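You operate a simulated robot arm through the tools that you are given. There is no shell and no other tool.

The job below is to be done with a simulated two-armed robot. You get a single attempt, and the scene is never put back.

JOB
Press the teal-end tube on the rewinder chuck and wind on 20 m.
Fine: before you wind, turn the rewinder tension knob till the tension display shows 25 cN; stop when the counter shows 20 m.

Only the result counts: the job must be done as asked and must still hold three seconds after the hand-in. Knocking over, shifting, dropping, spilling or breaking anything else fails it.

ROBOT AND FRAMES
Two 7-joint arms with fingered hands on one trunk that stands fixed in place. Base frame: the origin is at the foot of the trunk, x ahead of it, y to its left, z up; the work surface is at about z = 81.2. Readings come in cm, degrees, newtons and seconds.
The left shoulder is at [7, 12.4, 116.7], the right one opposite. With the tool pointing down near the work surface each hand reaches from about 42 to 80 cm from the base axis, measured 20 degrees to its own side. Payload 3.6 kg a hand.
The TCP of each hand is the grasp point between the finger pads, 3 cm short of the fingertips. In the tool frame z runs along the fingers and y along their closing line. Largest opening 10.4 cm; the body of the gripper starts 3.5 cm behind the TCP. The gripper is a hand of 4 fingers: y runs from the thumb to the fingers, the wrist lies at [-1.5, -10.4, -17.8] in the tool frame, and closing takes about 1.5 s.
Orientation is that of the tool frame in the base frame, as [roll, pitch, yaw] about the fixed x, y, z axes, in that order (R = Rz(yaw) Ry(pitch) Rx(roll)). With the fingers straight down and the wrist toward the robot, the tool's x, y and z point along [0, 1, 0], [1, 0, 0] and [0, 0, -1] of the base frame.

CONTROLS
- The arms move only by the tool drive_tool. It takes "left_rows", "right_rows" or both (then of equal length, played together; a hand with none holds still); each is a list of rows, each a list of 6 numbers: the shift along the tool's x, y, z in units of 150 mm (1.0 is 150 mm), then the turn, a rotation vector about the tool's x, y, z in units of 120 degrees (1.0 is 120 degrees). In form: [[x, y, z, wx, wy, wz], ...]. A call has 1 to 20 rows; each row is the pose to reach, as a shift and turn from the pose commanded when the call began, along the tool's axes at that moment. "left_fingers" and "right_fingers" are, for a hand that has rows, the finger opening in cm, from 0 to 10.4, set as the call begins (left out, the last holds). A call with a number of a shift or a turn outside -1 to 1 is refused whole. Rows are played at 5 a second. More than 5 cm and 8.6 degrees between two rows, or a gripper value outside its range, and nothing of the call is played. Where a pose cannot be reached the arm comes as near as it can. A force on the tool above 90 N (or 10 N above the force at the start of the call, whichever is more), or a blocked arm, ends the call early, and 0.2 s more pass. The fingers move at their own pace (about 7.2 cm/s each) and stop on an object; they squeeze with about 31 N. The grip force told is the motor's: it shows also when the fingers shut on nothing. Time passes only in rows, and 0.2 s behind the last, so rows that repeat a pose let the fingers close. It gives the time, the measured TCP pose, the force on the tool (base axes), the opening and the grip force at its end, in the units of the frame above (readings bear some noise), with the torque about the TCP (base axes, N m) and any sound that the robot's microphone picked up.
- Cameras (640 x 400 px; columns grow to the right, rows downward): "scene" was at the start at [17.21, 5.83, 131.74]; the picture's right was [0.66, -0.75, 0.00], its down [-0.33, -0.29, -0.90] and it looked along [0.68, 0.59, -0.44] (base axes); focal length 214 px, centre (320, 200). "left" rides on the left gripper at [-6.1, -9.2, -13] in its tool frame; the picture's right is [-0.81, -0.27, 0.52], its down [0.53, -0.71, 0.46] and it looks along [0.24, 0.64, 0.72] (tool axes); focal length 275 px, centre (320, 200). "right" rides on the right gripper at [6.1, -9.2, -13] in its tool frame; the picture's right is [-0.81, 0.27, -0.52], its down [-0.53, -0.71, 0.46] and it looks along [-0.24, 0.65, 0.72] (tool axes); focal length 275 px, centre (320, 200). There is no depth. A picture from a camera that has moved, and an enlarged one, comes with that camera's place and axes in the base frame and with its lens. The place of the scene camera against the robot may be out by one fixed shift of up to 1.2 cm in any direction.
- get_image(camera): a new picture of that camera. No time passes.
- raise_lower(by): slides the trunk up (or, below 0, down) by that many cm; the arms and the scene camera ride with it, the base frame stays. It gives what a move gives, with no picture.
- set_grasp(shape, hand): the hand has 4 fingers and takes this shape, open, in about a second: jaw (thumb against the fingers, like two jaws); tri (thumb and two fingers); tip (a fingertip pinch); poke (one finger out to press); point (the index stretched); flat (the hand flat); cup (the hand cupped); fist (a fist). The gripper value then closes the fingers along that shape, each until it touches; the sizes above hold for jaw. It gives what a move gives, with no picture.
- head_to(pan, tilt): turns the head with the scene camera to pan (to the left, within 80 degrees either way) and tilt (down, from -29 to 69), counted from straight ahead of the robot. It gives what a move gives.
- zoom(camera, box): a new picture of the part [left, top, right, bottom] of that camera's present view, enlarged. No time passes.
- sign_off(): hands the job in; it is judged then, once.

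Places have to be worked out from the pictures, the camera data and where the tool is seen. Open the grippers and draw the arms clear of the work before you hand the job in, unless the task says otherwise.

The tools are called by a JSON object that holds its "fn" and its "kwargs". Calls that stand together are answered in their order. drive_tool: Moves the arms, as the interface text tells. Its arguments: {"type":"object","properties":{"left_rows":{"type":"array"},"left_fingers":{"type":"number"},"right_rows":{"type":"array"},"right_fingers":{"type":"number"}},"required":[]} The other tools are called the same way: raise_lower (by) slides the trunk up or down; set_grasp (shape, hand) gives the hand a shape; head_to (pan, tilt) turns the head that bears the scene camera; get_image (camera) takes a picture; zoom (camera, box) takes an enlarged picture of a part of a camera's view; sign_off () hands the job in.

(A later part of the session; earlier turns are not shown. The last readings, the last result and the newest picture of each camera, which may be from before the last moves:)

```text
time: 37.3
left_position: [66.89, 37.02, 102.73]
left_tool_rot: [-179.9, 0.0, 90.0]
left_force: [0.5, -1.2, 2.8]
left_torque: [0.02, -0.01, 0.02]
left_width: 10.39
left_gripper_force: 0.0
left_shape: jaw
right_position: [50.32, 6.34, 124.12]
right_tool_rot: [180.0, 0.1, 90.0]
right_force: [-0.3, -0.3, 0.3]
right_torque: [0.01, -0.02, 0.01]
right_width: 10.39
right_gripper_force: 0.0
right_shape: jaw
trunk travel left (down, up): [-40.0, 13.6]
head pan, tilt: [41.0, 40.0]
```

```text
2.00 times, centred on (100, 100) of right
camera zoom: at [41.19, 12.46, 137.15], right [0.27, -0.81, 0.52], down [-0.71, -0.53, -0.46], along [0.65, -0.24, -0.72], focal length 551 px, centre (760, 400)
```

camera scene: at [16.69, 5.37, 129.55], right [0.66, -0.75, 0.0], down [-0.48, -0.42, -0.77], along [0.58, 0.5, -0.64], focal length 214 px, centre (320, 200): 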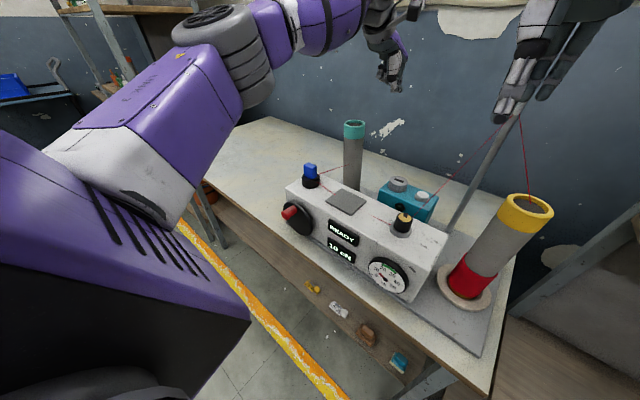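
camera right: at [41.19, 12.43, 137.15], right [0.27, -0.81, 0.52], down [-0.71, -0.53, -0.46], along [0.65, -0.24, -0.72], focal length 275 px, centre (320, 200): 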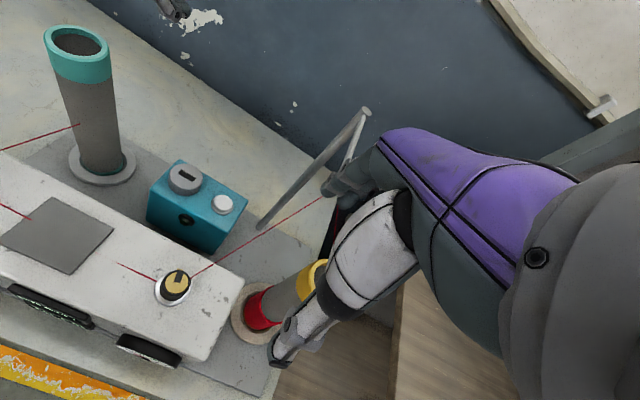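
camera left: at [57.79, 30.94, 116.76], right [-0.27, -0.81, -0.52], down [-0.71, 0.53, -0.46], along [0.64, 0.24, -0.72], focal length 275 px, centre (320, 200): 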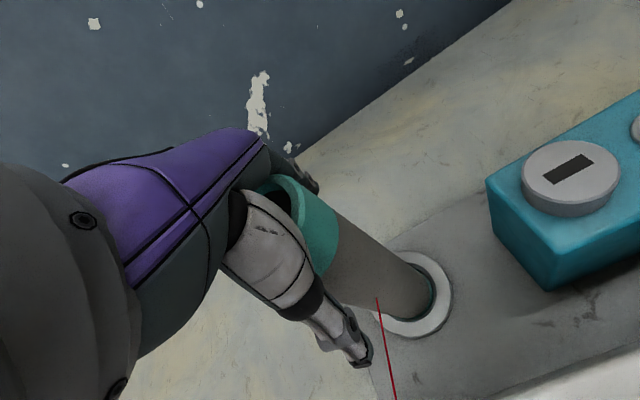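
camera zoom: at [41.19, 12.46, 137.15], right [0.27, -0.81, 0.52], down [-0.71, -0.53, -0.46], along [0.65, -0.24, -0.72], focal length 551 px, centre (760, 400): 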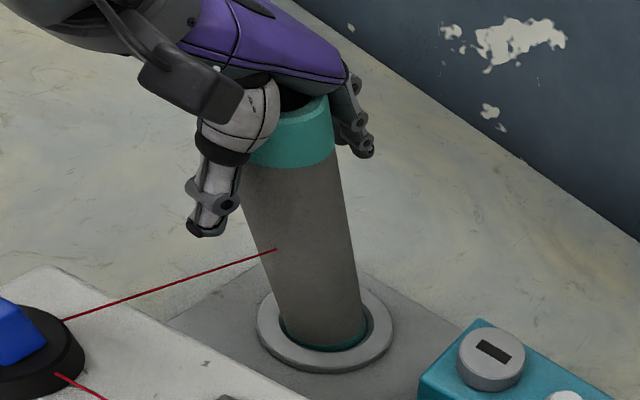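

Light palm contact has begun and nudges the tube slightly. I back off 3 mm and close the fingers, which should centre the tube in the grip.

{"fn": "drive_tool", "kwargs": {"left_rows": [[0, 0, -0.02, 0, 0, 0], [0, 0, -0.02, 0, 0, 0]]}}

{"fn": "drive_tool", "kwargs": {"left_rows": [[0, 0, 0, 0, 0, 0], [0, 0, 0, 0, 0, 0], [0, 0, 0, 0, 0, 0], [0, 0, 0, 0, 0, 0], [0, 0, 0, 0, 0, 0], [0, 0, 0, 0, 0, 0], [0, 0, 0, 0, 0, 0], [0, 0, 0, 0, 0, 0]], "left_fingers": 0}}

{"fn": "zoom", "kwargs": {"camera": "scene", "box": [310, 80, 410, 200]}}

{"fn": "zoom", "kwargs": {"camera": "right", "box": [0, 0, 200, 200]}}

{"fn": "zoom", "kwargs": {"camera": "left", "box": [200, 140, 470, 370]}}

```text
time: 37.9
left_position: [67.01, 37.03, 103.0]
left_tool_rot: [180.0, -0.1, 90.0]
left_force: [0.9, -0.6, 0.0]
left_torque: [0.0, 0.0, -0.04]
left_width: 10.39
left_gripper_force: 0.0
left_shape: jaw
right_position: [50.24, 6.3, 124.14]
right_tool_rot: [180.0, 0.0, 90.0]
right_force: [-0.4, 0.2, -0.4]
right_torque: [0.02, -0.01, 0.01]
right_width: 10.36
right_gripper_force: 0.0
right_shape: jaw
trunk travel left (down, up): [-40.0, 13.6]
head pan, tilt: [41.0, 40.0]
```

```text
time: 39.7
left_position: [66.98, 37.04, 103.14]
left_tool_rot: [-180.0, 0.0, 90.1]
left_force: [2.3, -0.1, 0.3]
left_torque: [0.05, -0.3, -0.03]
left_width: 5.27
left_gripper_force: 30.8
left_shape: jaw
right_position: [50.31, 6.2, 124.02]
right_tool_rot: [180.0, 0.0, 90.0]
right_force: [0.0, -0.7, -0.3]
right_torque: [0.01, 0.01, -0.01]
right_width: 10.36
right_gripper_force: 0.0
right_shape: jaw
trunk travel left (down, up): [-40.0, 13.6]
head pan, tilt: [41.0, 40.0]
```

```text
3.33 times, centred on (360, 140) of scene
camera zoom: at [16.69, 5.4, 129.55], right [0.66, -0.75, 0.0], down [-0.48, -0.42, -0.77], along [0.58, 0.5, -0.64], focal length 715 px, centre (187, 400)
```

zoom: 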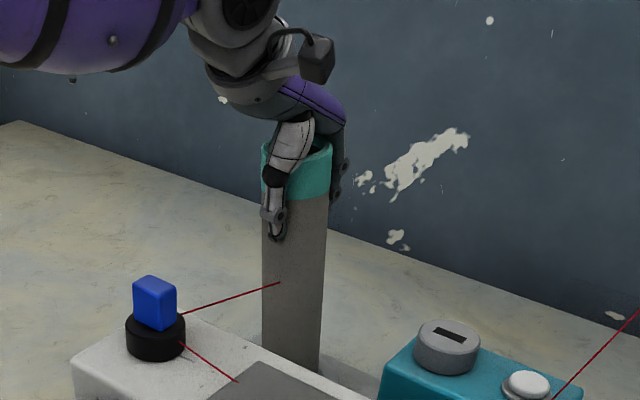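

```text
2.00 times, centred on (100, 100) of right
camera zoom: at [41.19, 12.46, 137.15], right [0.27, -0.81, 0.52], down [-0.71, -0.53, -0.46], along [0.65, -0.24, -0.72], focal length 551 px, centre (760, 400)
```

zoom: 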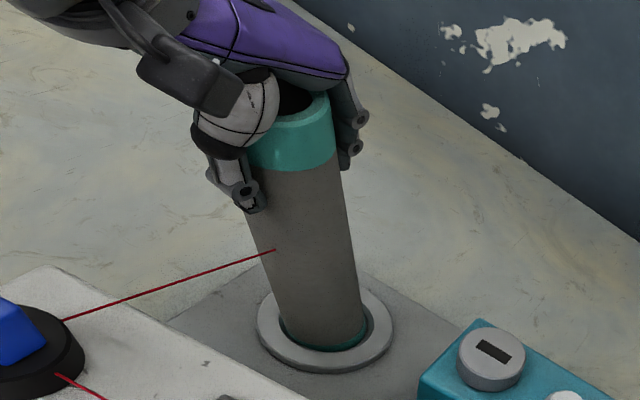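

```text
1.74 times, centred on (335, 255) of left
camera zoom: at [57.8, 30.92, 116.15], right [-0.27, -0.81, -0.52], down [-0.71, 0.53, -0.46], along [0.65, 0.24, -0.72], focal length 479 px, centre (294, 104)
```

zoom: 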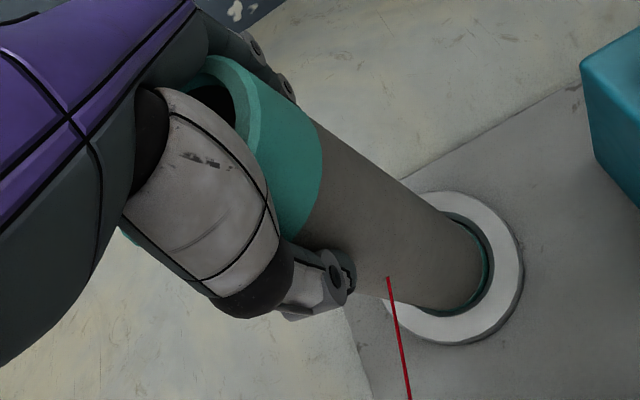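

The new grip reads 5.27 cm, so it is better centred. I straighten the tube by moving the hand about +0.95 cm in x and −0.6 cm in y, then check the lean.

{"fn": "drive_tool", "kwargs": {"left_rows": [[-0.01, 0.016, 0, 0, 0, 0], [-0.02, 0.032, 0, 0, 0, 0], [-0.03, 0.048, 0, 0, 0, 0], [-0.04, 0.064, 0, 0, 0, 0], [-0.04, 0.064, 0, 0, 0, 0]]}}

{"fn": "zoom", "kwargs": {"camera": "scene", "box": [310, 80, 410, 200]}}

{"fn": "zoom", "kwargs": {"camera": "right", "box": [0, 0, 200, 200]}}

{"fn": "zoom", "kwargs": {"camera": "left", "box": [200, 140, 470, 370]}}

```text
time: 40.9
left_position: [67.95, 36.52, 103.01]
left_tool_rot: [-179.9, 0.1, 90.0]
left_force: [-3.3, 0.6, -0.6]
left_torque: [0.19, 0.57, 0.03]
left_width: 5.22
left_gripper_force: 30.6
left_shape: jaw
right_position: [50.38, 6.36, 124.03]
right_tool_rot: [-179.9, 0.0, 90.0]
right_force: [-0.1, 0.0, 0.7]
right_torque: [-0.01, -0.02, 0.0]
right_width: 10.34
right_gripper_force: 0.1
right_shape: jaw
trunk travel left (down, up): [-40.0, 13.6]
head pan, tilt: [41.0, 40.0]
```

```text
3.33 times, centred on (360, 140) of scene
camera zoom: at [16.69, 5.4, 129.55], right [0.66, -0.75, 0.0], down [-0.48, -0.42, -0.77], along [0.58, 0.5, -0.64], focal length 715 px, centre (187, 400)
```

zoom: 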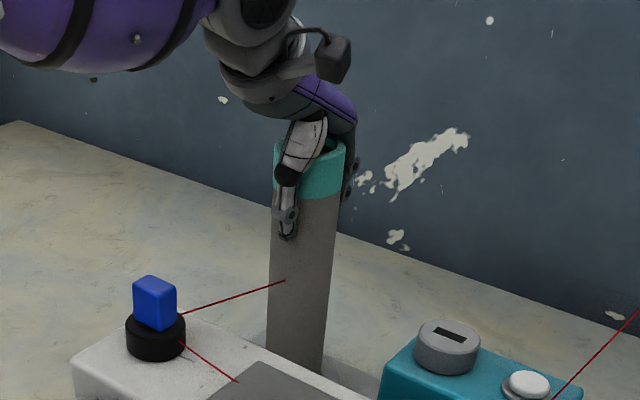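

```text
2.00 times, centred on (100, 100) of right
camera zoom: at [41.19, 12.46, 137.15], right [0.27, -0.81, 0.52], down [-0.71, -0.53, -0.46], along [0.65, -0.24, -0.72], focal length 551 px, centre (760, 400)
```

zoom: 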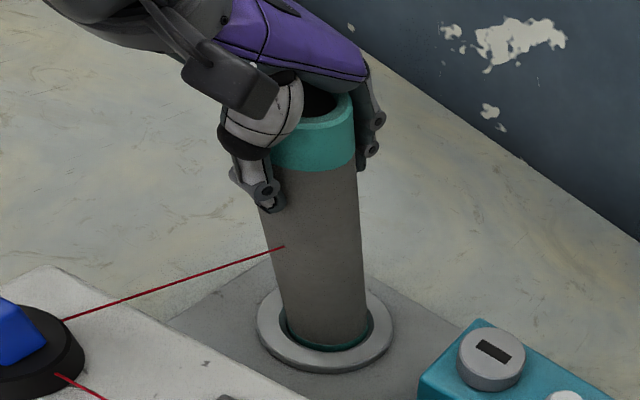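

```text
1.74 times, centred on (335, 255) of left
camera zoom: at [58.72, 30.33, 116.11], right [-0.27, -0.81, -0.52], down [-0.71, 0.53, -0.45], along [0.64, 0.24, -0.73], focal length 479 px, centre (294, 104)
```

zoom: 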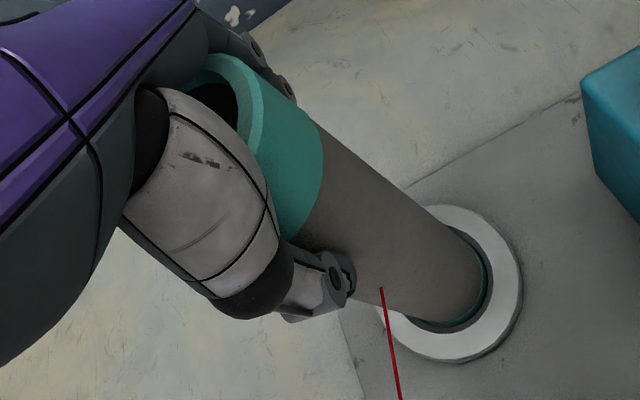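

It is about halfway straightened; both views suggest roughly (+0.4, −0.5) cm more at grip height. I make that correction and begin to press gently.

{"fn": "drive_tool", "kwargs": {"left_rows": [[-0.01, 0.009, 0, 0, 0, 0], [-0.022, 0.018, 0, 0, 0, 0], [-0.034, 0.027, 0, 0, 0, 0], [-0.034, 0.027, 0.01, 0, 0, 0], [-0.034, 0.027, 0.02, 0, 0, 0], [-0.034, 0.027, 0.02, 0, 0, 0]]}}

{"fn": "zoom", "kwargs": {"camera": "scene", "box": [310, 80, 410, 200]}}

{"fn": "zoom", "kwargs": {"camera": "right", "box": [0, 0, 200, 200]}}

```text
time: 42.3
left_position: [68.34, 36.02, 102.96]
left_tool_rot: [179.9, -0.1, 90.0]
left_force: [-5.6, 1.4, 4.9]
left_torque: [0.39, 1.14, 0.04]
left_width: 5.18
left_gripper_force: 30.8
left_shape: jaw
right_position: [50.28, 6.3, 124.19]
right_tool_rot: [180.0, 0.0, 90.0]
right_force: [0.5, 0.0, -0.8]
right_torque: [-0.01, 0.01, -0.01]
right_width: 10.39
right_gripper_force: 0.0
right_shape: jaw
trunk travel left (down, up): [-40.0, 13.6]
head pan, tilt: [41.0, 40.0]
```

```text
3.33 times, centred on (360, 140) of scene
camera zoom: at [16.66, 5.39, 129.56], right [0.66, -0.75, 0.0], down [-0.48, -0.42, -0.77], along [0.58, 0.5, -0.64], focal length 715 px, centre (187, 400)
```

zoom: 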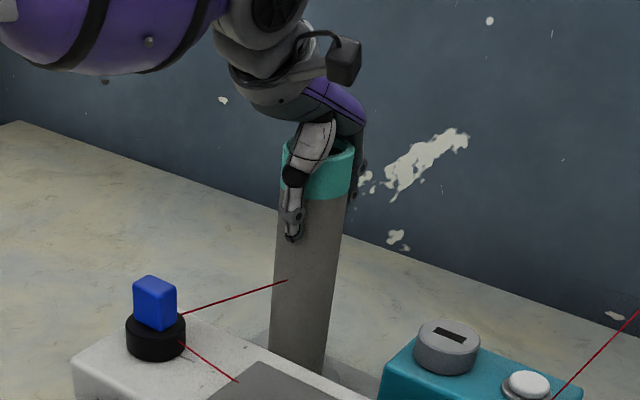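

```text
2.00 times, centred on (100, 100) of right
camera zoom: at [41.15, 12.45, 137.17], right [0.27, -0.81, 0.52], down [-0.71, -0.53, -0.46], along [0.65, -0.24, -0.72], focal length 551 px, centre (760, 400)
```

zoom: 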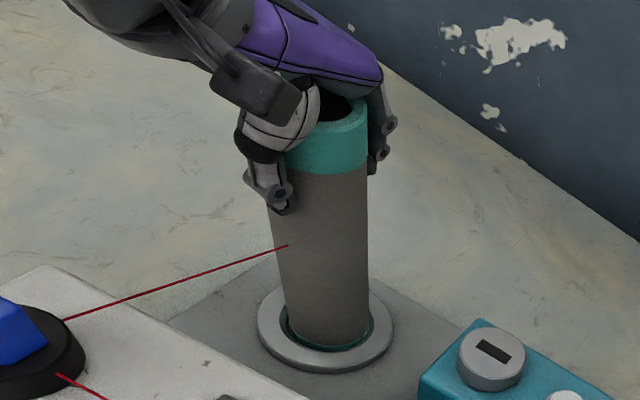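

The tube is vertical now in both views. I press down in small steps.

{"fn": "drive_tool", "kwargs": {"left_rows": [[0, 0, 0.01, 0, 0, 0], [0, 0, 0.02, 0, 0, 0], [0, 0, 0.03, 0, 0, 0], [0, 0, 0.04, 0, 0, 0], [0, 0, 0.04, 0, 0, 0]]}}

{"fn": "zoom", "kwargs": {"camera": "right", "box": [0, 0, 200, 200]}}

```text
time: 43.5
left_position: [68.25, 35.78, 102.7]
left_tool_rot: [179.4, 0.0, 90.1]
left_force: [-0.3, 1.8, 33.9]
left_torque: [0.55, 1.08, 0.09]
left_width: 5.23
left_gripper_force: 30.9
left_shape: jaw
right_position: [49.99, 6.22, 124.32]
right_tool_rot: [179.8, -0.1, 90.0]
right_force: [-0.1, 0.4, 0.1]
right_torque: [-0.04, -0.03, 0.0]
right_width: 10.39
right_gripper_force: 0.1
right_shape: jaw
trunk travel left (down, up): [-40.0, 13.6]
head pan, tilt: [41.0, 40.0]
```

```text
2.00 times, centred on (100, 100) of right
camera zoom: at [40.92, 12.3, 137.28], right [0.27, -0.81, 0.52], down [-0.71, -0.53, -0.46], along [0.65, -0.24, -0.72], focal length 551 px, centre (760, 400)
```

zoom: 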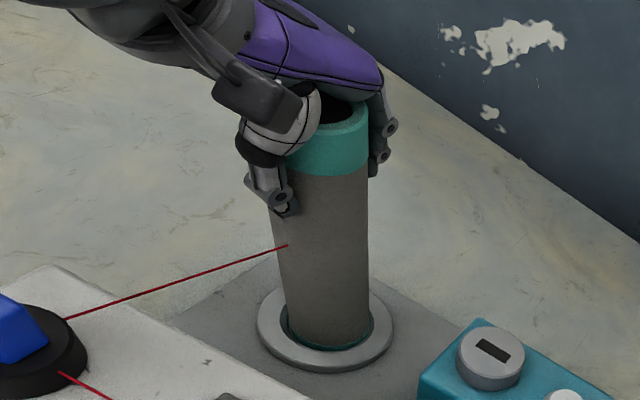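

Force is 34 N and the tube stays straight. I continue pressing with a little more force.

{"fn": "drive_tool", "kwargs": {"left_rows": [[0, 0, 0.01, 0, 0, 0], [0, 0, 0.02, 0, 0, 0], [0, 0, 0.03, 0, 0, 0], [0, 0, 0.03, 0, 0, 0]]}}

{"fn": "zoom", "kwargs": {"camera": "right", "box": [0, 0, 200, 200]}}

{"fn": "zoom", "kwargs": {"camera": "scene", "box": [310, 80, 410, 200]}}

```text
time: 44.5
left_position: [68.23, 35.73, 102.78]
left_tool_rot: [179.0, 0.1, 90.0]
left_force: [1.0, 4.6, 44.1]
left_torque: [0.63, 0.96, 0.14]
left_width: 5.23
left_gripper_force: 31.6
left_shape: jaw
right_position: [49.9, 6.14, 124.29]
right_tool_rot: [179.7, -0.1, 90.0]
right_force: [0.3, 0.3, -0.1]
right_torque: [0.0, 0.0, 0.0]
right_width: 10.36
right_gripper_force: 0.0
right_shape: jaw
trunk travel left (down, up): [-40.0, 13.6]
head pan, tilt: [41.0, 40.0]
```

```text
2.00 times, centred on (100, 100) of right
camera zoom: at [40.82, 12.26, 137.3], right [0.27, -0.81, 0.52], down [-0.71, -0.53, -0.46], along [0.65, -0.24, -0.72], focal length 551 px, centre (760, 400)
```

zoom: 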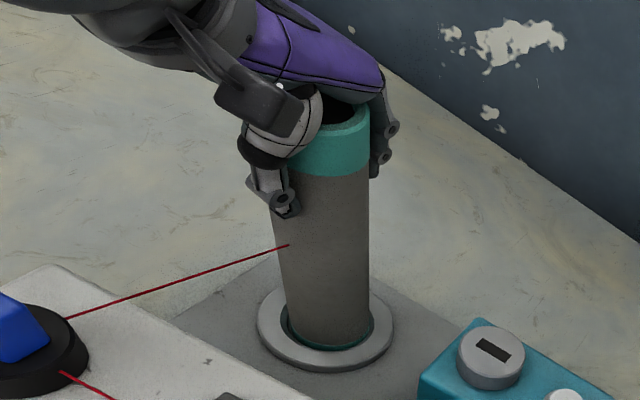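

```text
3.33 times, centred on (360, 140) of scene
camera zoom: at [16.35, 5.21, 129.61], right [0.66, -0.75, 0.0], down [-0.48, -0.42, -0.77], along [0.58, 0.5, -0.64], focal length 715 px, centre (187, 400)
```

zoom: 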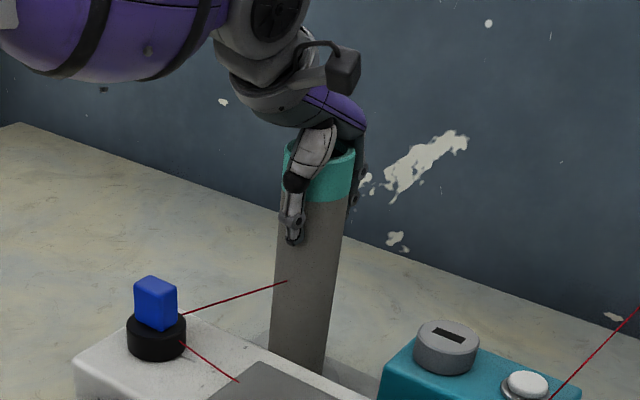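

At 44 N it does not go further – it is on solid ground, and no slip occurred. I ease off the force, open the fingers and see whether the tube stays upright by itself.

{"fn": "drive_tool", "kwargs": {"left_rows": [[0, 0, -0.02, 0, 0, 0], [0, 0, -0.04, 0, 0, 0], [0, 0, -0.06, 0, 0, 0], [0, 0, -0.06, 0, 0, 0]]}}

{"fn": "drive_tool", "kwargs": {"left_rows": [[0, 0, 0, 0, 0, 0], [0, 0, 0, 0, 0, 0], [0, 0, 0, 0, 0, 0], [0, 0, 0, 0, 0, 0], [0, 0, 0, 0, 0, 0]], "left_fingers": 10.4}}

{"fn": "zoom", "kwargs": {"camera": "right", "box": [0, 0, 200, 200]}}

{"fn": "zoom", "kwargs": {"camera": "scene", "box": [310, 80, 410, 200]}}

{"fn": "zoom", "kwargs": {"camera": "left", "box": [200, 140, 470, 370]}}

```text
time: 45.5
left_position: [68.2, 35.78, 102.79]
left_tool_rot: [179.9, -0.1, 90.0]
left_force: [2.5, 0.4, 20.4]
left_torque: [0.41, 0.01, -0.02]
left_width: 5.29
left_gripper_force: 30.6
left_shape: jaw
right_position: [50.17, 6.24, 124.14]
right_tool_rot: [179.9, -0.2, 90.0]
right_force: [0.0, 0.1, -0.7]
right_torque: [0.01, 0.01, 0.01]
right_width: 10.38
right_gripper_force: 0.1
right_shape: jaw
trunk travel left (down, up): [-40.0, 13.6]
head pan, tilt: [41.0, 40.0]
```

```text
time: 46.7
left_position: [68.29, 35.96, 102.51]
left_tool_rot: [-179.9, -0.1, 90.1]
left_force: [-0.1, -1.1, 0.3]
left_torque: [0.03, -0.01, 0.0]
left_width: 10.39
left_gripper_force: 0.0
left_shape: jaw
right_position: [50.36, 6.17, 124.11]
right_tool_rot: [-179.9, -0.1, 89.9]
right_force: [0.5, 0.6, -0.2]
right_torque: [0.02, 0.02, 0.0]
right_width: 10.35
right_gripper_force: 0.1
right_shape: jaw
trunk travel left (down, up): [-40.0, 13.6]
head pan, tilt: [41.0, 40.0]
```

```text
2.00 times, centred on (100, 100) of right
camera zoom: at [41.19, 12.42, 137.15], right [0.27, -0.81, 0.52], down [-0.71, -0.53, -0.46], along [0.65, -0.24, -0.72], focal length 551 px, centre (760, 400)
```

zoom: 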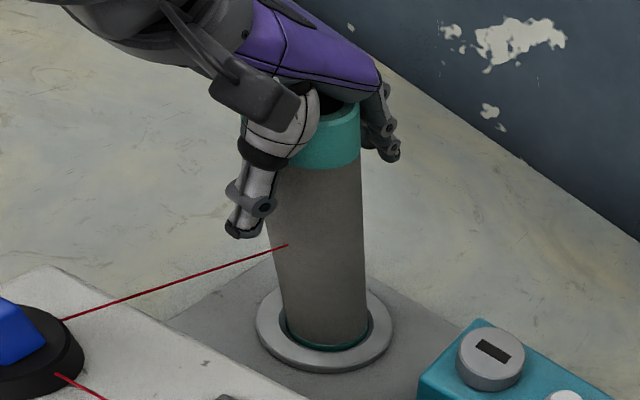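

```text
3.33 times, centred on (360, 140) of scene
camera zoom: at [16.69, 5.36, 129.54], right [0.66, -0.75, 0.0], down [-0.48, -0.42, -0.77], along [0.58, 0.5, -0.64], focal length 715 px, centre (187, 400)
```

zoom: 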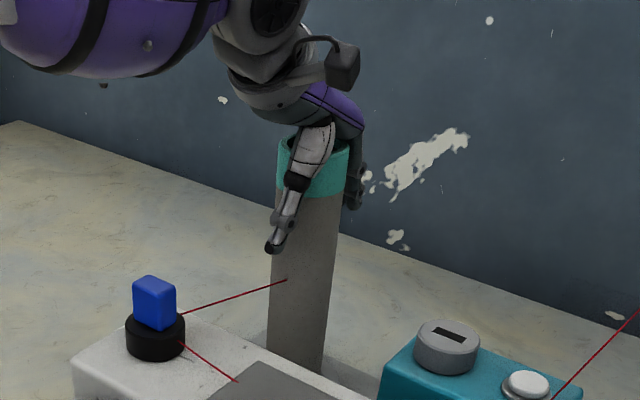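

```text
1.74 times, centred on (335, 255) of left
camera zoom: at [59.12, 29.8, 115.66], right [-0.28, -0.81, -0.52], down [-0.71, 0.53, -0.45], along [0.64, 0.24, -0.73], focal length 479 px, centre (294, 104)
```

zoom: 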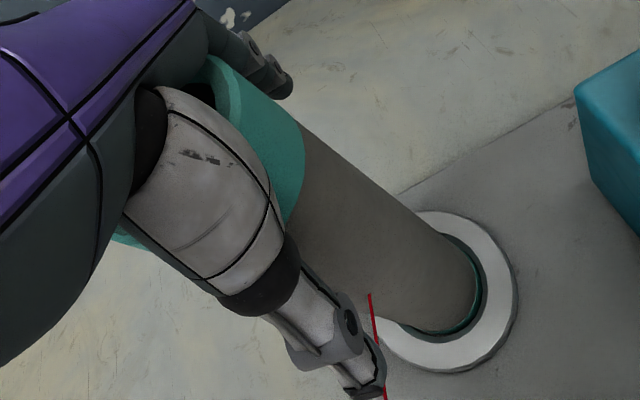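

The tube is straighter than before (about 1° lean instead of 3°), so pressing is working. I grip again and press while rocking it gently in a small circle, to work it fully home.

{"fn": "drive_tool", "kwargs": {"left_rows": [[0, 0, 0, 0, 0, 0], [0, 0, 0, 0, 0, 0], [0, 0, 0, 0, 0, 0], [0, 0, 0, 0, 0, 0], [0, 0, 0, 0, 0, 0], [0, 0, 0, 0, 0, 0], [0, 0, 0, 0, 0, 0], [0, 0, 0, 0, 0, 0]], "left_fingers": 0}}

{"fn": "drive_tool", "kwargs": {"left_rows": [[0, 0.01, 0.015, 0, 0, 0], [-0.01, 0.02, 0.03, 0, 0, 0], [-0.02, 0.03, 0.04, 0, 0, 0], [-0.03, 0.03, 0.05, 0, 0, 0], [-0.03, 0.02, 0.05, 0, 0, 0]]}}

{"fn": "zoom", "kwargs": {"camera": "right", "box": [0, 0, 200, 200]}}

```text
time: 48.5
left_position: [68.43, 35.93, 102.69]
left_tool_rot: [179.9, 0.0, 90.1]
left_force: [8.4, 1.5, -0.2]
left_torque: [0.19, -1.76, -0.08]
left_width: 4.95
left_gripper_force: 32.1
left_shape: jaw
right_position: [50.34, 6.33, 124.07]
right_tool_rot: [180.0, 0.0, 90.0]
right_force: [0.9, -0.7, 0.8]
right_torque: [-0.01, 0.01, -0.01]
right_width: 10.36
right_gripper_force: 0.0
right_shape: jaw
trunk travel left (down, up): [-40.0, 13.6]
head pan, tilt: [41.0, 40.0]
```

```text
time: 49.7
left_position: [68.59, 35.27, 102.48]
left_tool_rot: [179.4, -0.1, 90.0]
left_force: [3.4, 1.5, 30.0]
left_torque: [0.56, -1.16, 0.07]
left_width: 4.93
left_gripper_force: 31.1
left_shape: jaw
right_position: [50.17, 6.33, 124.3]
right_tool_rot: [179.9, -0.1, 89.9]
right_force: [-0.2, 0.2, 0.7]
right_torque: [0.04, 0.01, 0.0]
right_width: 10.38
right_gripper_force: 0.0
right_shape: jaw
trunk travel left (down, up): [-40.0, 13.6]
head pan, tilt: [41.0, 40.0]
```

```text
2.00 times, centred on (100, 100) of right
camera zoom: at [40.97, 12.3, 137.25], right [0.27, -0.81, 0.52], down [-0.71, -0.53, -0.46], along [0.65, -0.24, -0.72], focal length 551 px, centre (760, 400)
```

zoom: 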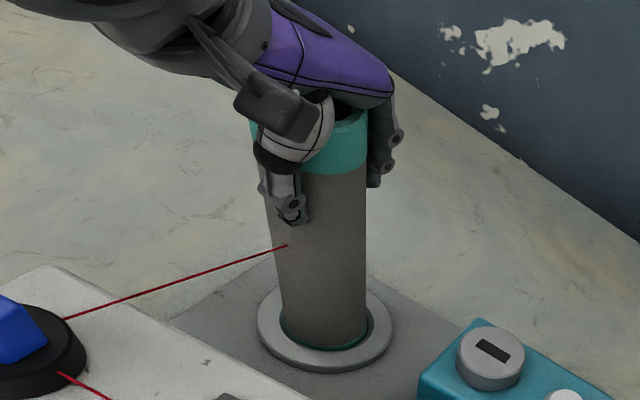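

The tube resists sideways pushes quite stiffly now, which suggests it is firmly held. I ease off, open, raise the hand clear, and check how it stands.

{"fn": "drive_tool", "kwargs": {"left_rows": [[0.01, -0.005, -0.02, 0, 0, 0], [0.02, -0.01, -0.035, 0, 0, 0], [0.03, -0.02, -0.05, 0, 0, 0], [0.03, -0.02, -0.05, 0, 0, 0]]}}

{"fn": "drive_tool", "kwargs": {"left_rows": [[0, 0, 0, 0, 0, 0], [0, 0, 0, 0, 0, 0], [0, 0, 0, 0, 0, 0], [0, 0, 0, 0, 0, 0], [0, 0, 0, 0, 0, 0]], "left_fingers": 10.4}}

{"fn": "drive_tool", "kwargs": {"left_rows": [[0, 0, -0.1, 0, 0, 0], [0, 0, -0.2, 0, 0, 0], [0, 0, -0.3, 0, 0, 0], [0, 0, -0.4, 0, 0, 0], [0, 0, -0.5, 0, 0, 0], [0, 0, -0.6, 0, 0, 0], [0, 0, -0.7, 0, 0, 0], [0, 0, -0.7, 0, 0, 0]]}}

{"fn": "zoom", "kwargs": {"camera": "right", "box": [0, 0, 200, 200]}}

{"fn": "zoom", "kwargs": {"camera": "scene", "box": [310, 80, 410, 200]}}

{"fn": "zoom", "kwargs": {"camera": "left", "box": [280, 200, 500, 380]}}

```text
time: 50.7
left_position: [68.51, 35.91, 102.59]
left_tool_rot: [179.8, 0.1, 90.0]
left_force: [11.0, -1.6, 7.6]
left_torque: [0.1, -2.05, -0.16]
left_width: 4.79
left_gripper_force: 31.0
left_shape: jaw
right_position: [50.31, 6.24, 124.15]
right_tool_rot: [-179.9, -0.2, 90.1]
right_force: [1.2, -0.6, -0.2]
right_torque: [0.01, -0.01, 0.01]
right_width: 10.35
right_gripper_force: 0.1
right_shape: jaw
trunk travel left (down, up): [-40.0, 13.6]
head pan, tilt: [41.0, 40.0]
```

```text
time: 51.9
left_position: [68.26, 35.85, 102.54]
left_tool_rot: [-180.0, 0.0, 90.1]
left_force: [-1.3, 0.1, 0.0]
left_torque: [0.0, 0.0, 0.0]
left_width: 10.38
left_gripper_force: 0.0
left_shape: jaw
right_position: [50.24, 6.23, 124.21]
right_tool_rot: [180.0, -0.1, 90.0]
right_force: [0.2, 0.2, -0.2]
right_torque: [0.02, -0.01, -0.02]
right_width: 10.37
right_gripper_force: 0.0
right_shape: jaw
trunk travel left (down, up): [-40.0, 13.6]
head pan, tilt: [41.0, 40.0]
```

```text
time: 53.7
left_position: [68.4, 35.84, 113.17]
left_tool_rot: [-179.9, 0.0, 90.0]
left_force: [0.8, 0.2, 0.6]
left_torque: [0.01, 0.01, -0.01]
left_width: 10.35
left_gripper_force: 0.1
left_shape: jaw
right_position: [50.21, 6.34, 124.13]
right_tool_rot: [180.0, 0.1, 89.9]
right_force: [0.3, 1.0, -0.2]
right_torque: [0.0, -0.01, 0.02]
right_width: 10.36
right_gripper_force: 0.1
right_shape: jaw
trunk travel left (down, up): [-40.0, 13.6]
head pan, tilt: [41.0, 40.0]
```

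```text
2.00 times, centred on (100, 100) of right
camera zoom: at [41.19, 12.44, 137.16], right [0.27, -0.81, 0.52], down [-0.71, -0.53, -0.46], along [0.65, -0.24, -0.72], focal length 551 px, centre (760, 400)
```

zoom: 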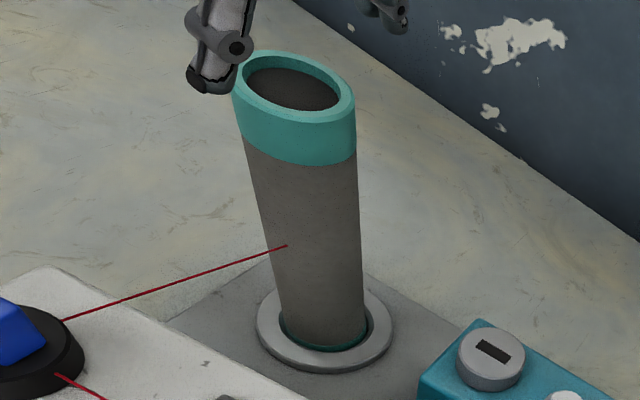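

```text
3.33 times, centred on (360, 140) of scene
camera zoom: at [16.69, 5.38, 129.55], right [0.66, -0.75, 0.0], down [-0.48, -0.42, -0.77], along [0.58, 0.5, -0.64], focal length 715 px, centre (187, 400)
```

zoom: 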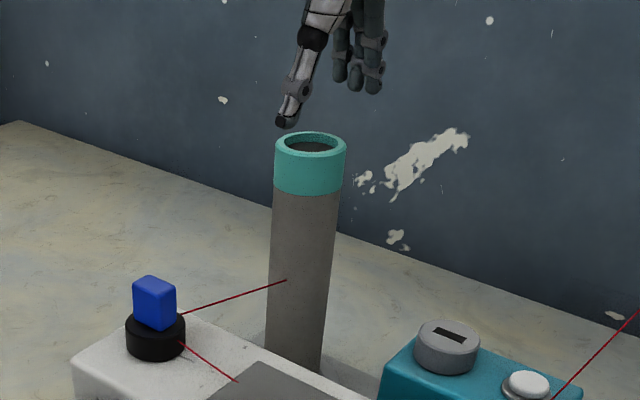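

```text
2.22 times, centred on (390, 290) of left
camera zoom: at [59.14, 29.8, 126.23], right [-0.27, -0.81, -0.52], down [-0.71, 0.53, -0.46], along [0.64, 0.24, -0.72], focal length 612 px, centre (164, 0)
```

zoom: 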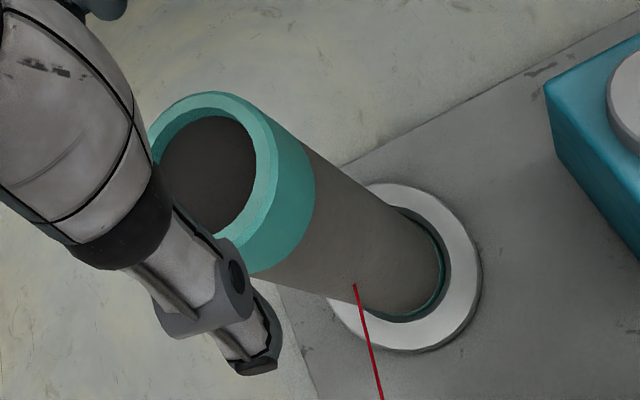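

The lean is now only about 1.3°. I zoom in on the socket to judge how deep the tube sits.

{"fn": "zoom", "kwargs": {"camera": "left", "box": [400, 265, 460, 320]}}

{"fn": "zoom", "kwargs": {"camera": "right", "box": [60, 130, 145, 195]}}

```text
7.27 times, centred on (430, 292) of left
camera zoom: at [59.14, 29.8, 126.23], right [-0.27, -0.81, -0.52], down [-0.71, 0.53, -0.46], along [0.64, 0.24, -0.72], focal length 2002 px, centre (-480, -473)
```

zoom: 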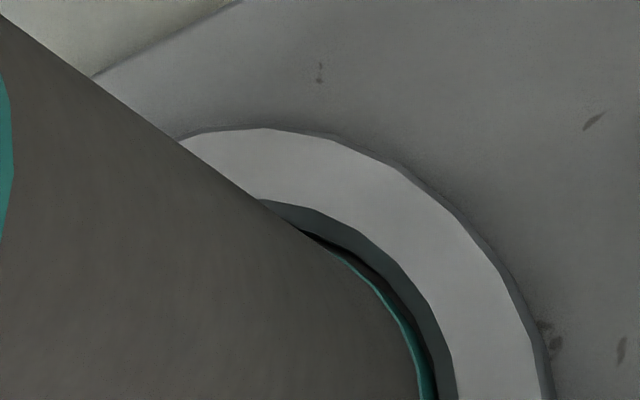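

```text
6.15 times, centred on (102, 162) of right
camera zoom: at [41.19, 12.44, 137.16], right [0.27, -0.81, 0.52], down [-0.71, -0.53, -0.46], along [0.65, -0.24, -0.72], focal length 1694 px, centre (1658, 431)
```

zoom: 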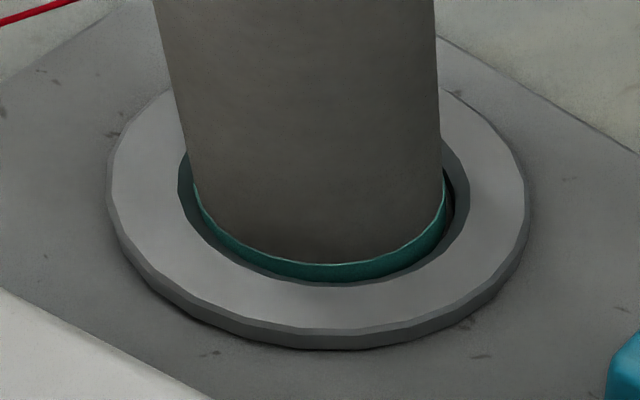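

The tube sits on the socket's inner taper with a gap on the −y side. I re-grip it centred (TCP at about (67.6, 36.55)) so there is no side load, and then press harder straight down.

{"fn": "drive_tool", "kwargs": {"left_rows": [[0.024, -0.027, 0.0, 0, 0, 0], [0.048, -0.054, 0.05, 0, 0, 0], [0.048, -0.054, 0.17, 0, 0, 0], [0.048, -0.054, 0.29, 0, 0, 0], [0.048, -0.054, 0.41, 0, 0, 0], [0.048, -0.054, 0.53, 0, 0, 0], [0.048, -0.054, 0.65, 0, 0, 0], [0.048, -0.054, 0.69, 0, 0, 0], [0.048, -0.054, 0.69, 0, 0, 0]]}}

{"fn": "drive_tool", "kwargs": {"left_rows": [[0, 0, 0, 0, 0, 0], [0, 0, 0, 0, 0, 0], [0, 0, 0, 0, 0, 0], [0, 0, 0, 0, 0, 0], [0, 0, 0, 0, 0, 0], [0, 0, 0, 0, 0, 0], [0, 0, 0, 0, 0, 0], [0, 0, 0, 0, 0, 0]], "left_fingers": 0}}

{"fn": "zoom", "kwargs": {"camera": "right", "box": [0, 0, 200, 200]}}

{"fn": "zoom", "kwargs": {"camera": "scene", "box": [310, 80, 410, 200]}}

```text
time: 55.7
left_position: [67.55, 36.67, 103.02]
left_tool_rot: [179.7, 0.0, 89.9]
left_force: [1.5, -0.2, 12.4]
left_torque: [-0.06, 0.08, 0.01]
left_width: 10.37
left_gripper_force: 0.0
left_shape: jaw
right_position: [50.23, 6.34, 124.17]
right_tool_rot: [179.9, 0.0, 89.9]
right_force: [0.3, 0.5, 0.7]
right_torque: [-0.02, 0.03, 0.02]
right_width: 10.37
right_gripper_force: 0.0
right_shape: jaw
trunk travel left (down, up): [-40.0, 13.6]
head pan, tilt: [41.0, 40.0]
```

```text
time: 57.5
left_position: [67.56, 36.75, 102.99]
left_tool_rot: [179.8, -0.1, 90.0]
left_force: [7.2, 1.5, 19.7]
left_torque: [0.31, -1.02, -0.03]
left_width: 5.0
left_gripper_force: 31.6
left_shape: jaw
right_position: [50.2, 6.33, 124.14]
right_tool_rot: [179.9, -0.1, 90.0]
right_force: [-0.9, -0.5, 0.0]
right_torque: [-0.01, -0.02, -0.01]
right_width: 10.41
right_gripper_force: 0.0
right_shape: jaw
trunk travel left (down, up): [-40.0, 13.6]
head pan, tilt: [41.0, 40.0]
```

```text
2.00 times, centred on (100, 100) of right
camera zoom: at [41.15, 12.37, 137.18], right [0.27, -0.81, 0.52], down [-0.71, -0.53, -0.46], along [0.65, -0.24, -0.72], focal length 551 px, centre (760, 400)
```

zoom: 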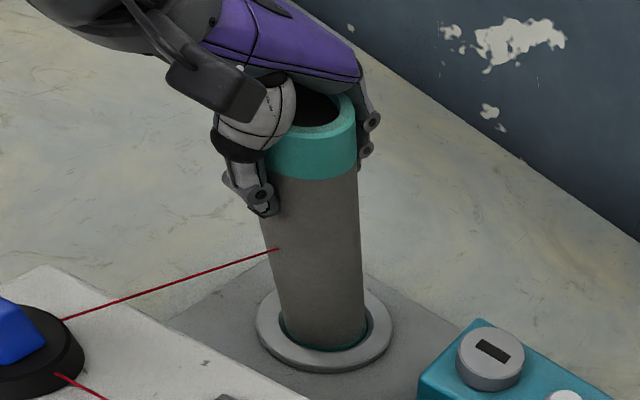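

```text
3.33 times, centred on (360, 140) of scene
camera zoom: at [16.65, 5.31, 129.56], right [0.66, -0.75, 0.0], down [-0.48, -0.42, -0.77], along [0.58, 0.5, -0.64], focal length 715 px, centre (187, 400)
```

zoom: 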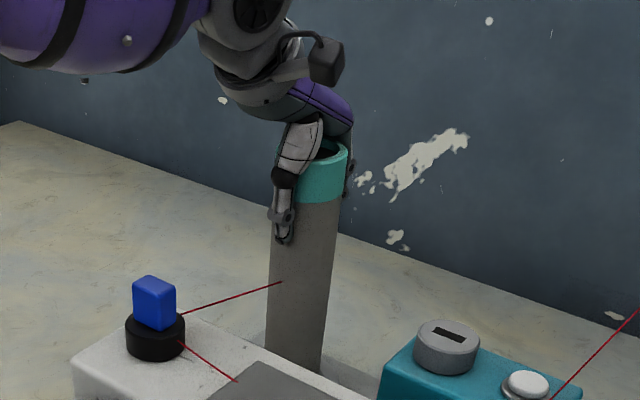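

The palm now bears on the rim (20 N) and the tube is held nearly upright. I press straight down more firmly, watching force and sound.

{"fn": "drive_tool", "kwargs": {"left_rows": [[0, 0.004, 0.01, 0, 0, 0], [0, 0.008, 0.02, 0, 0, 0], [0, 0.01, 0.03, 0, 0, 0], [0, 0.012, 0.04, 0, 0, 0], [0, 0.012, 0.05, 0, 0, 0], [0, 0.012, 0.05, 0, 0, 0]]}}

{"fn": "zoom", "kwargs": {"camera": "right", "box": [0, 0, 200, 200]}}

```text
time: 58.9
left_position: [67.77, 36.36, 102.93]
left_tool_rot: [179.0, 0.2, 90.0]
left_force: [3.2, 2.5, 41.6]
left_torque: [0.33, 0.09, 0.04]
left_width: 4.97
left_gripper_force: 31.3
left_shape: jaw
right_position: [50.08, 6.18, 124.28]
right_tool_rot: [179.8, -0.1, 90.0]
right_force: [0.1, -0.7, -0.1]
right_torque: [-0.02, -0.01, 0.01]
right_width: 10.36
right_gripper_force: 0.0
right_shape: jaw
trunk travel left (down, up): [-40.0, 13.6]
head pan, tilt: [41.0, 40.0]
```

```text
2.00 times, centred on (100, 100) of right
camera zoom: at [40.89, 12.27, 137.28], right [0.27, -0.81, 0.52], down [-0.71, -0.53, -0.46], along [0.65, -0.24, -0.72], focal length 551 px, centre (760, 400)
```

zoom: 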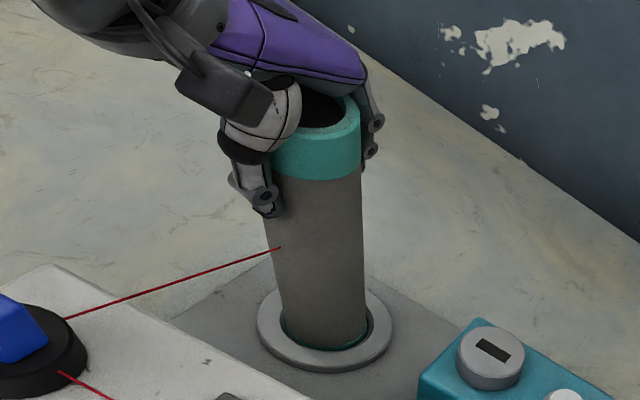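

41.6 N with little side load and the tube upright. I continue to increase.

{"fn": "drive_tool", "kwargs": {"left_rows": [[0, 0, 0.01, 0, 0, 0], [0, 0, 0.02, 0, 0, 0], [0, 0, 0.03, 0, 0, 0], [0, 0, 0.04, 0, 0, 0], [0, 0, 0.05, 0, 0, 0], [0, 0, 0.06, 0, 0, 0], [0, 0, 0.06, 0, 0, 0]]}}

{"fn": "zoom", "kwargs": {"camera": "right", "box": [0, 0, 200, 200]}}

{"fn": "zoom", "kwargs": {"camera": "scene", "box": [310, 80, 410, 200]}}

```text
time: 60.5
left_position: [67.86, 36.35, 102.9]
left_tool_rot: [178.0, 0.3, 90.0]
left_force: [1.7, 3.5, 64.0]
left_torque: [0.31, 1.14, 0.04]
left_width: 4.93
left_gripper_force: 31.1
left_shape: jaw
right_position: [49.79, 6.1, 124.41]
right_tool_rot: [179.7, -0.2, 90.0]
right_force: [1.2, 0.7, -0.8]
right_torque: [0.0, 0.0, 0.01]
right_width: 10.36
right_gripper_force: 0.0
right_shape: jaw
trunk travel left (down, up): [-40.0, 13.6]
head pan, tilt: [41.0, 40.0]
```

```text
2.00 times, centred on (100, 100) of right
camera zoom: at [40.64, 12.16, 137.37], right [0.27, -0.81, 0.52], down [-0.71, -0.53, -0.46], along [0.65, -0.24, -0.72], focal length 551 px, centre (760, 400)
```

zoom: 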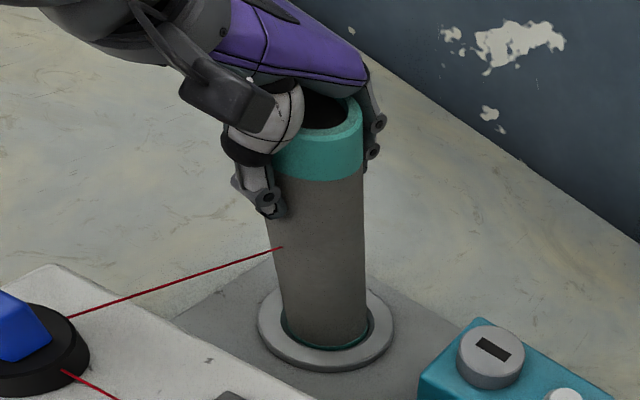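

```text
3.33 times, centred on (360, 140) of scene
camera zoom: at [16.17, 5.11, 129.64], right [0.66, -0.75, 0.0], down [-0.48, -0.42, -0.77], along [0.58, 0.5, -0.64], focal length 715 px, centre (187, 400)
```

zoom: 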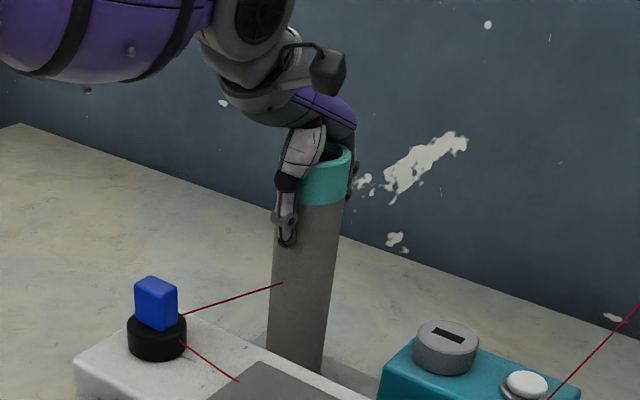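

At 64 N the hand no longer moves down, so the tube is solidly on the bottom of the socket. I ease off the force, open, and go up to check.

{"fn": "drive_tool", "kwargs": {"left_rows": [[0, 0, -0.025, 0, 0, 0], [0, 0, -0.05, 0, 0, 0], [0, 0, -0.075, 0, 0, 0], [0, 0, -0.095, 0, 0, 0], [0, 0, -0.095, 0, 0, 0]]}}

{"fn": "drive_tool", "kwargs": {"left_rows": [[0, 0, 0, 0, 0, 0], [0, 0, 0, 0, 0, 0], [0, 0, 0, 0, 0, 0], [0, 0, 0, 0, 0, 0], [0, 0, 0, 0, 0, 0]], "left_fingers": 10.4}}

{"fn": "drive_tool", "kwargs": {"left_rows": [[0, 0, -0.1, 0, 0, 0], [0, 0, -0.2, 0, 0, 0], [0, 0, -0.3, 0, 0, 0], [0, 0, -0.4, 0, 0, 0], [0, 0, -0.5, 0, 0, 0], [0, 0, -0.6, 0, 0, 0], [0, 0, -0.7, 0, 0, 0], [0, 0, -0.7, 0, 0, 0]]}}

{"fn": "zoom", "kwargs": {"camera": "right", "box": [0, 0, 200, 200]}}

{"fn": "zoom", "kwargs": {"camera": "scene", "box": [300, 80, 430, 270]}}

{"fn": "zoom", "kwargs": {"camera": "right", "box": [60, 130, 145, 195]}}

```text
time: 61.7
left_position: [67.71, 36.47, 102.89]
left_tool_rot: [179.4, 0.1, 90.0]
left_force: [7.4, 0.8, 25.1]
left_torque: [0.3, -0.91, -0.06]
left_width: 4.9
left_gripper_force: 30.7
left_shape: jaw
right_position: [50.23, 6.24, 124.15]
right_tool_rot: [179.9, -0.1, 90.0]
right_force: [0.6, -1.1, -0.4]
right_torque: [-0.01, 0.0, 0.01]
right_width: 10.4
right_gripper_force: 0.0
right_shape: jaw
trunk travel left (down, up): [-40.0, 13.6]
head pan, tilt: [41.0, 40.0]
```

```text
time: 62.9
left_position: [67.69, 36.46, 102.96]
left_tool_rot: [179.6, 0.1, 90.0]
left_force: [0.4, -1.3, 27.4]
left_torque: [-0.17, 0.37, -0.07]
left_width: 10.42
left_gripper_force: 0.1
left_shape: jaw
right_position: [50.25, 6.28, 124.14]
right_tool_rot: [179.9, -0.1, 90.1]
right_force: [0.1, 0.2, 0.3]
right_torque: [-0.02, 0.0, 0.0]
right_width: 10.37
right_gripper_force: 0.1
right_shape: jaw
trunk travel left (down, up): [-40.0, 13.6]
head pan, tilt: [41.0, 40.0]
```

```text
time: 64.7
left_position: [67.74, 36.71, 113.12]
left_tool_rot: [180.0, 0.1, 90.0]
left_force: [0.7, 0.6, -0.1]
left_torque: [-0.02, 0.02, -0.01]
left_width: 10.4
left_gripper_force: 0.1
left_shape: jaw
right_position: [50.3, 6.26, 124.03]
right_tool_rot: [179.9, 0.1, 90.1]
right_force: [0.3, 0.2, 0.7]
right_torque: [0.03, 0.0, -0.03]
right_width: 10.36
right_gripper_force: 0.1
right_shape: jaw
trunk travel left (down, up): [-40.0, 13.6]
head pan, tilt: [41.0, 40.0]
```

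```text
2.00 times, centred on (100, 100) of right
camera zoom: at [41.19, 12.44, 137.16], right [0.27, -0.81, 0.52], down [-0.71, -0.53, -0.46], along [0.65, -0.24, -0.72], focal length 551 px, centre (760, 400)
```

zoom: 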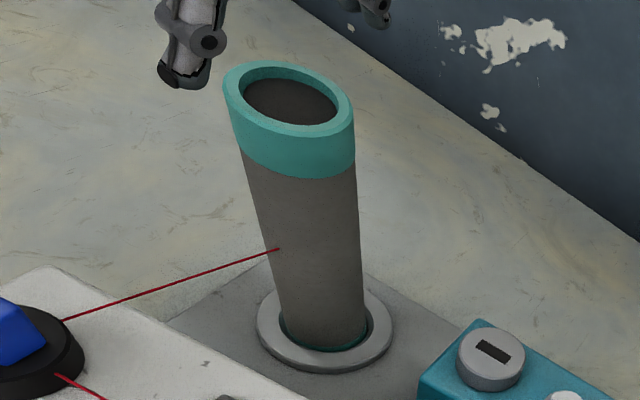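

```text
2.11 times, centred on (365, 175) of scene
camera zoom: at [16.69, 5.38, 129.55], right [0.66, -0.75, 0.0], down [-0.48, -0.42, -0.77], along [0.58, 0.5, -0.64], focal length 452 px, centre (225, 253)
```

zoom: 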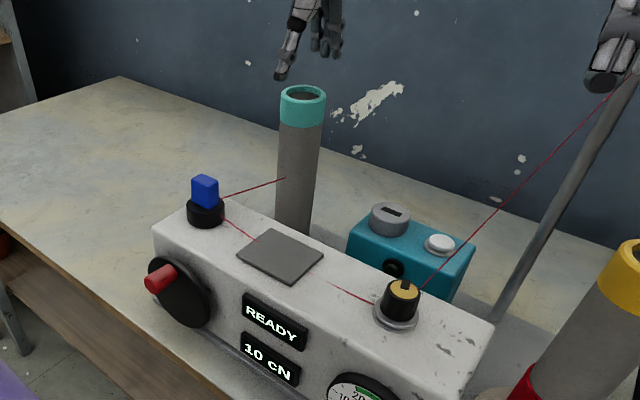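

```text
6.15 times, centred on (102, 162) of right
camera zoom: at [41.19, 12.44, 137.16], right [0.27, -0.81, 0.52], down [-0.71, -0.53, -0.46], along [0.65, -0.24, -0.72], focal length 1694 px, centre (1658, 431)
```

zoom: 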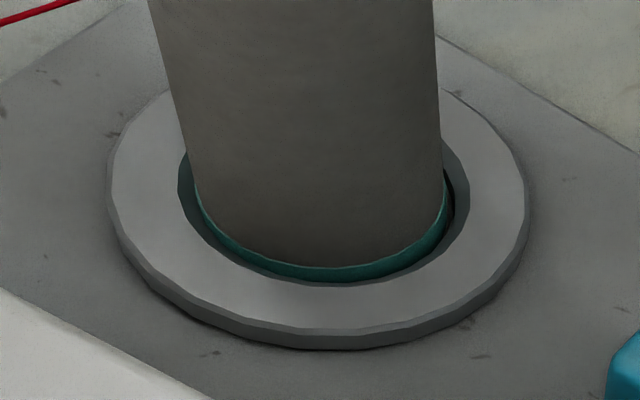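

The tube top is lower in the image than before, so it may have gone deeper. I check from the left camera to separate depth from lean.

{"fn": "get_image", "kwargs": {"camera": "left"}}

{"fn": "zoom", "kwargs": {"camera": "left", "box": [280, 200, 500, 380]}}

```text
taken
camera left: at [58.54, 30.52, 126.2], right [-0.27, -0.81, -0.52], down [-0.71, 0.53, -0.46], along [0.64, 0.24, -0.72], focal length 275 px, centre (320, 200)
```

left: 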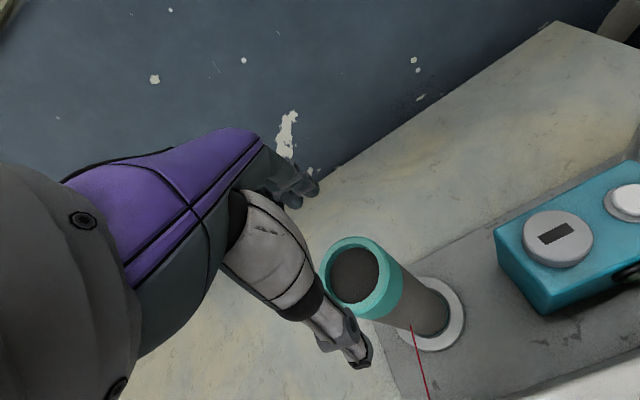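

```text
2.22 times, centred on (390, 290) of left
camera zoom: at [58.54, 30.52, 126.2], right [-0.27, -0.81, -0.52], down [-0.71, 0.53, -0.46], along [0.64, 0.24, -0.72], focal length 612 px, centre (164, 0)
```

zoom: 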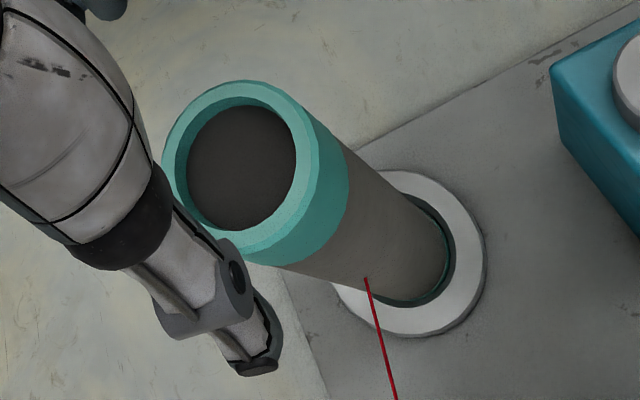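

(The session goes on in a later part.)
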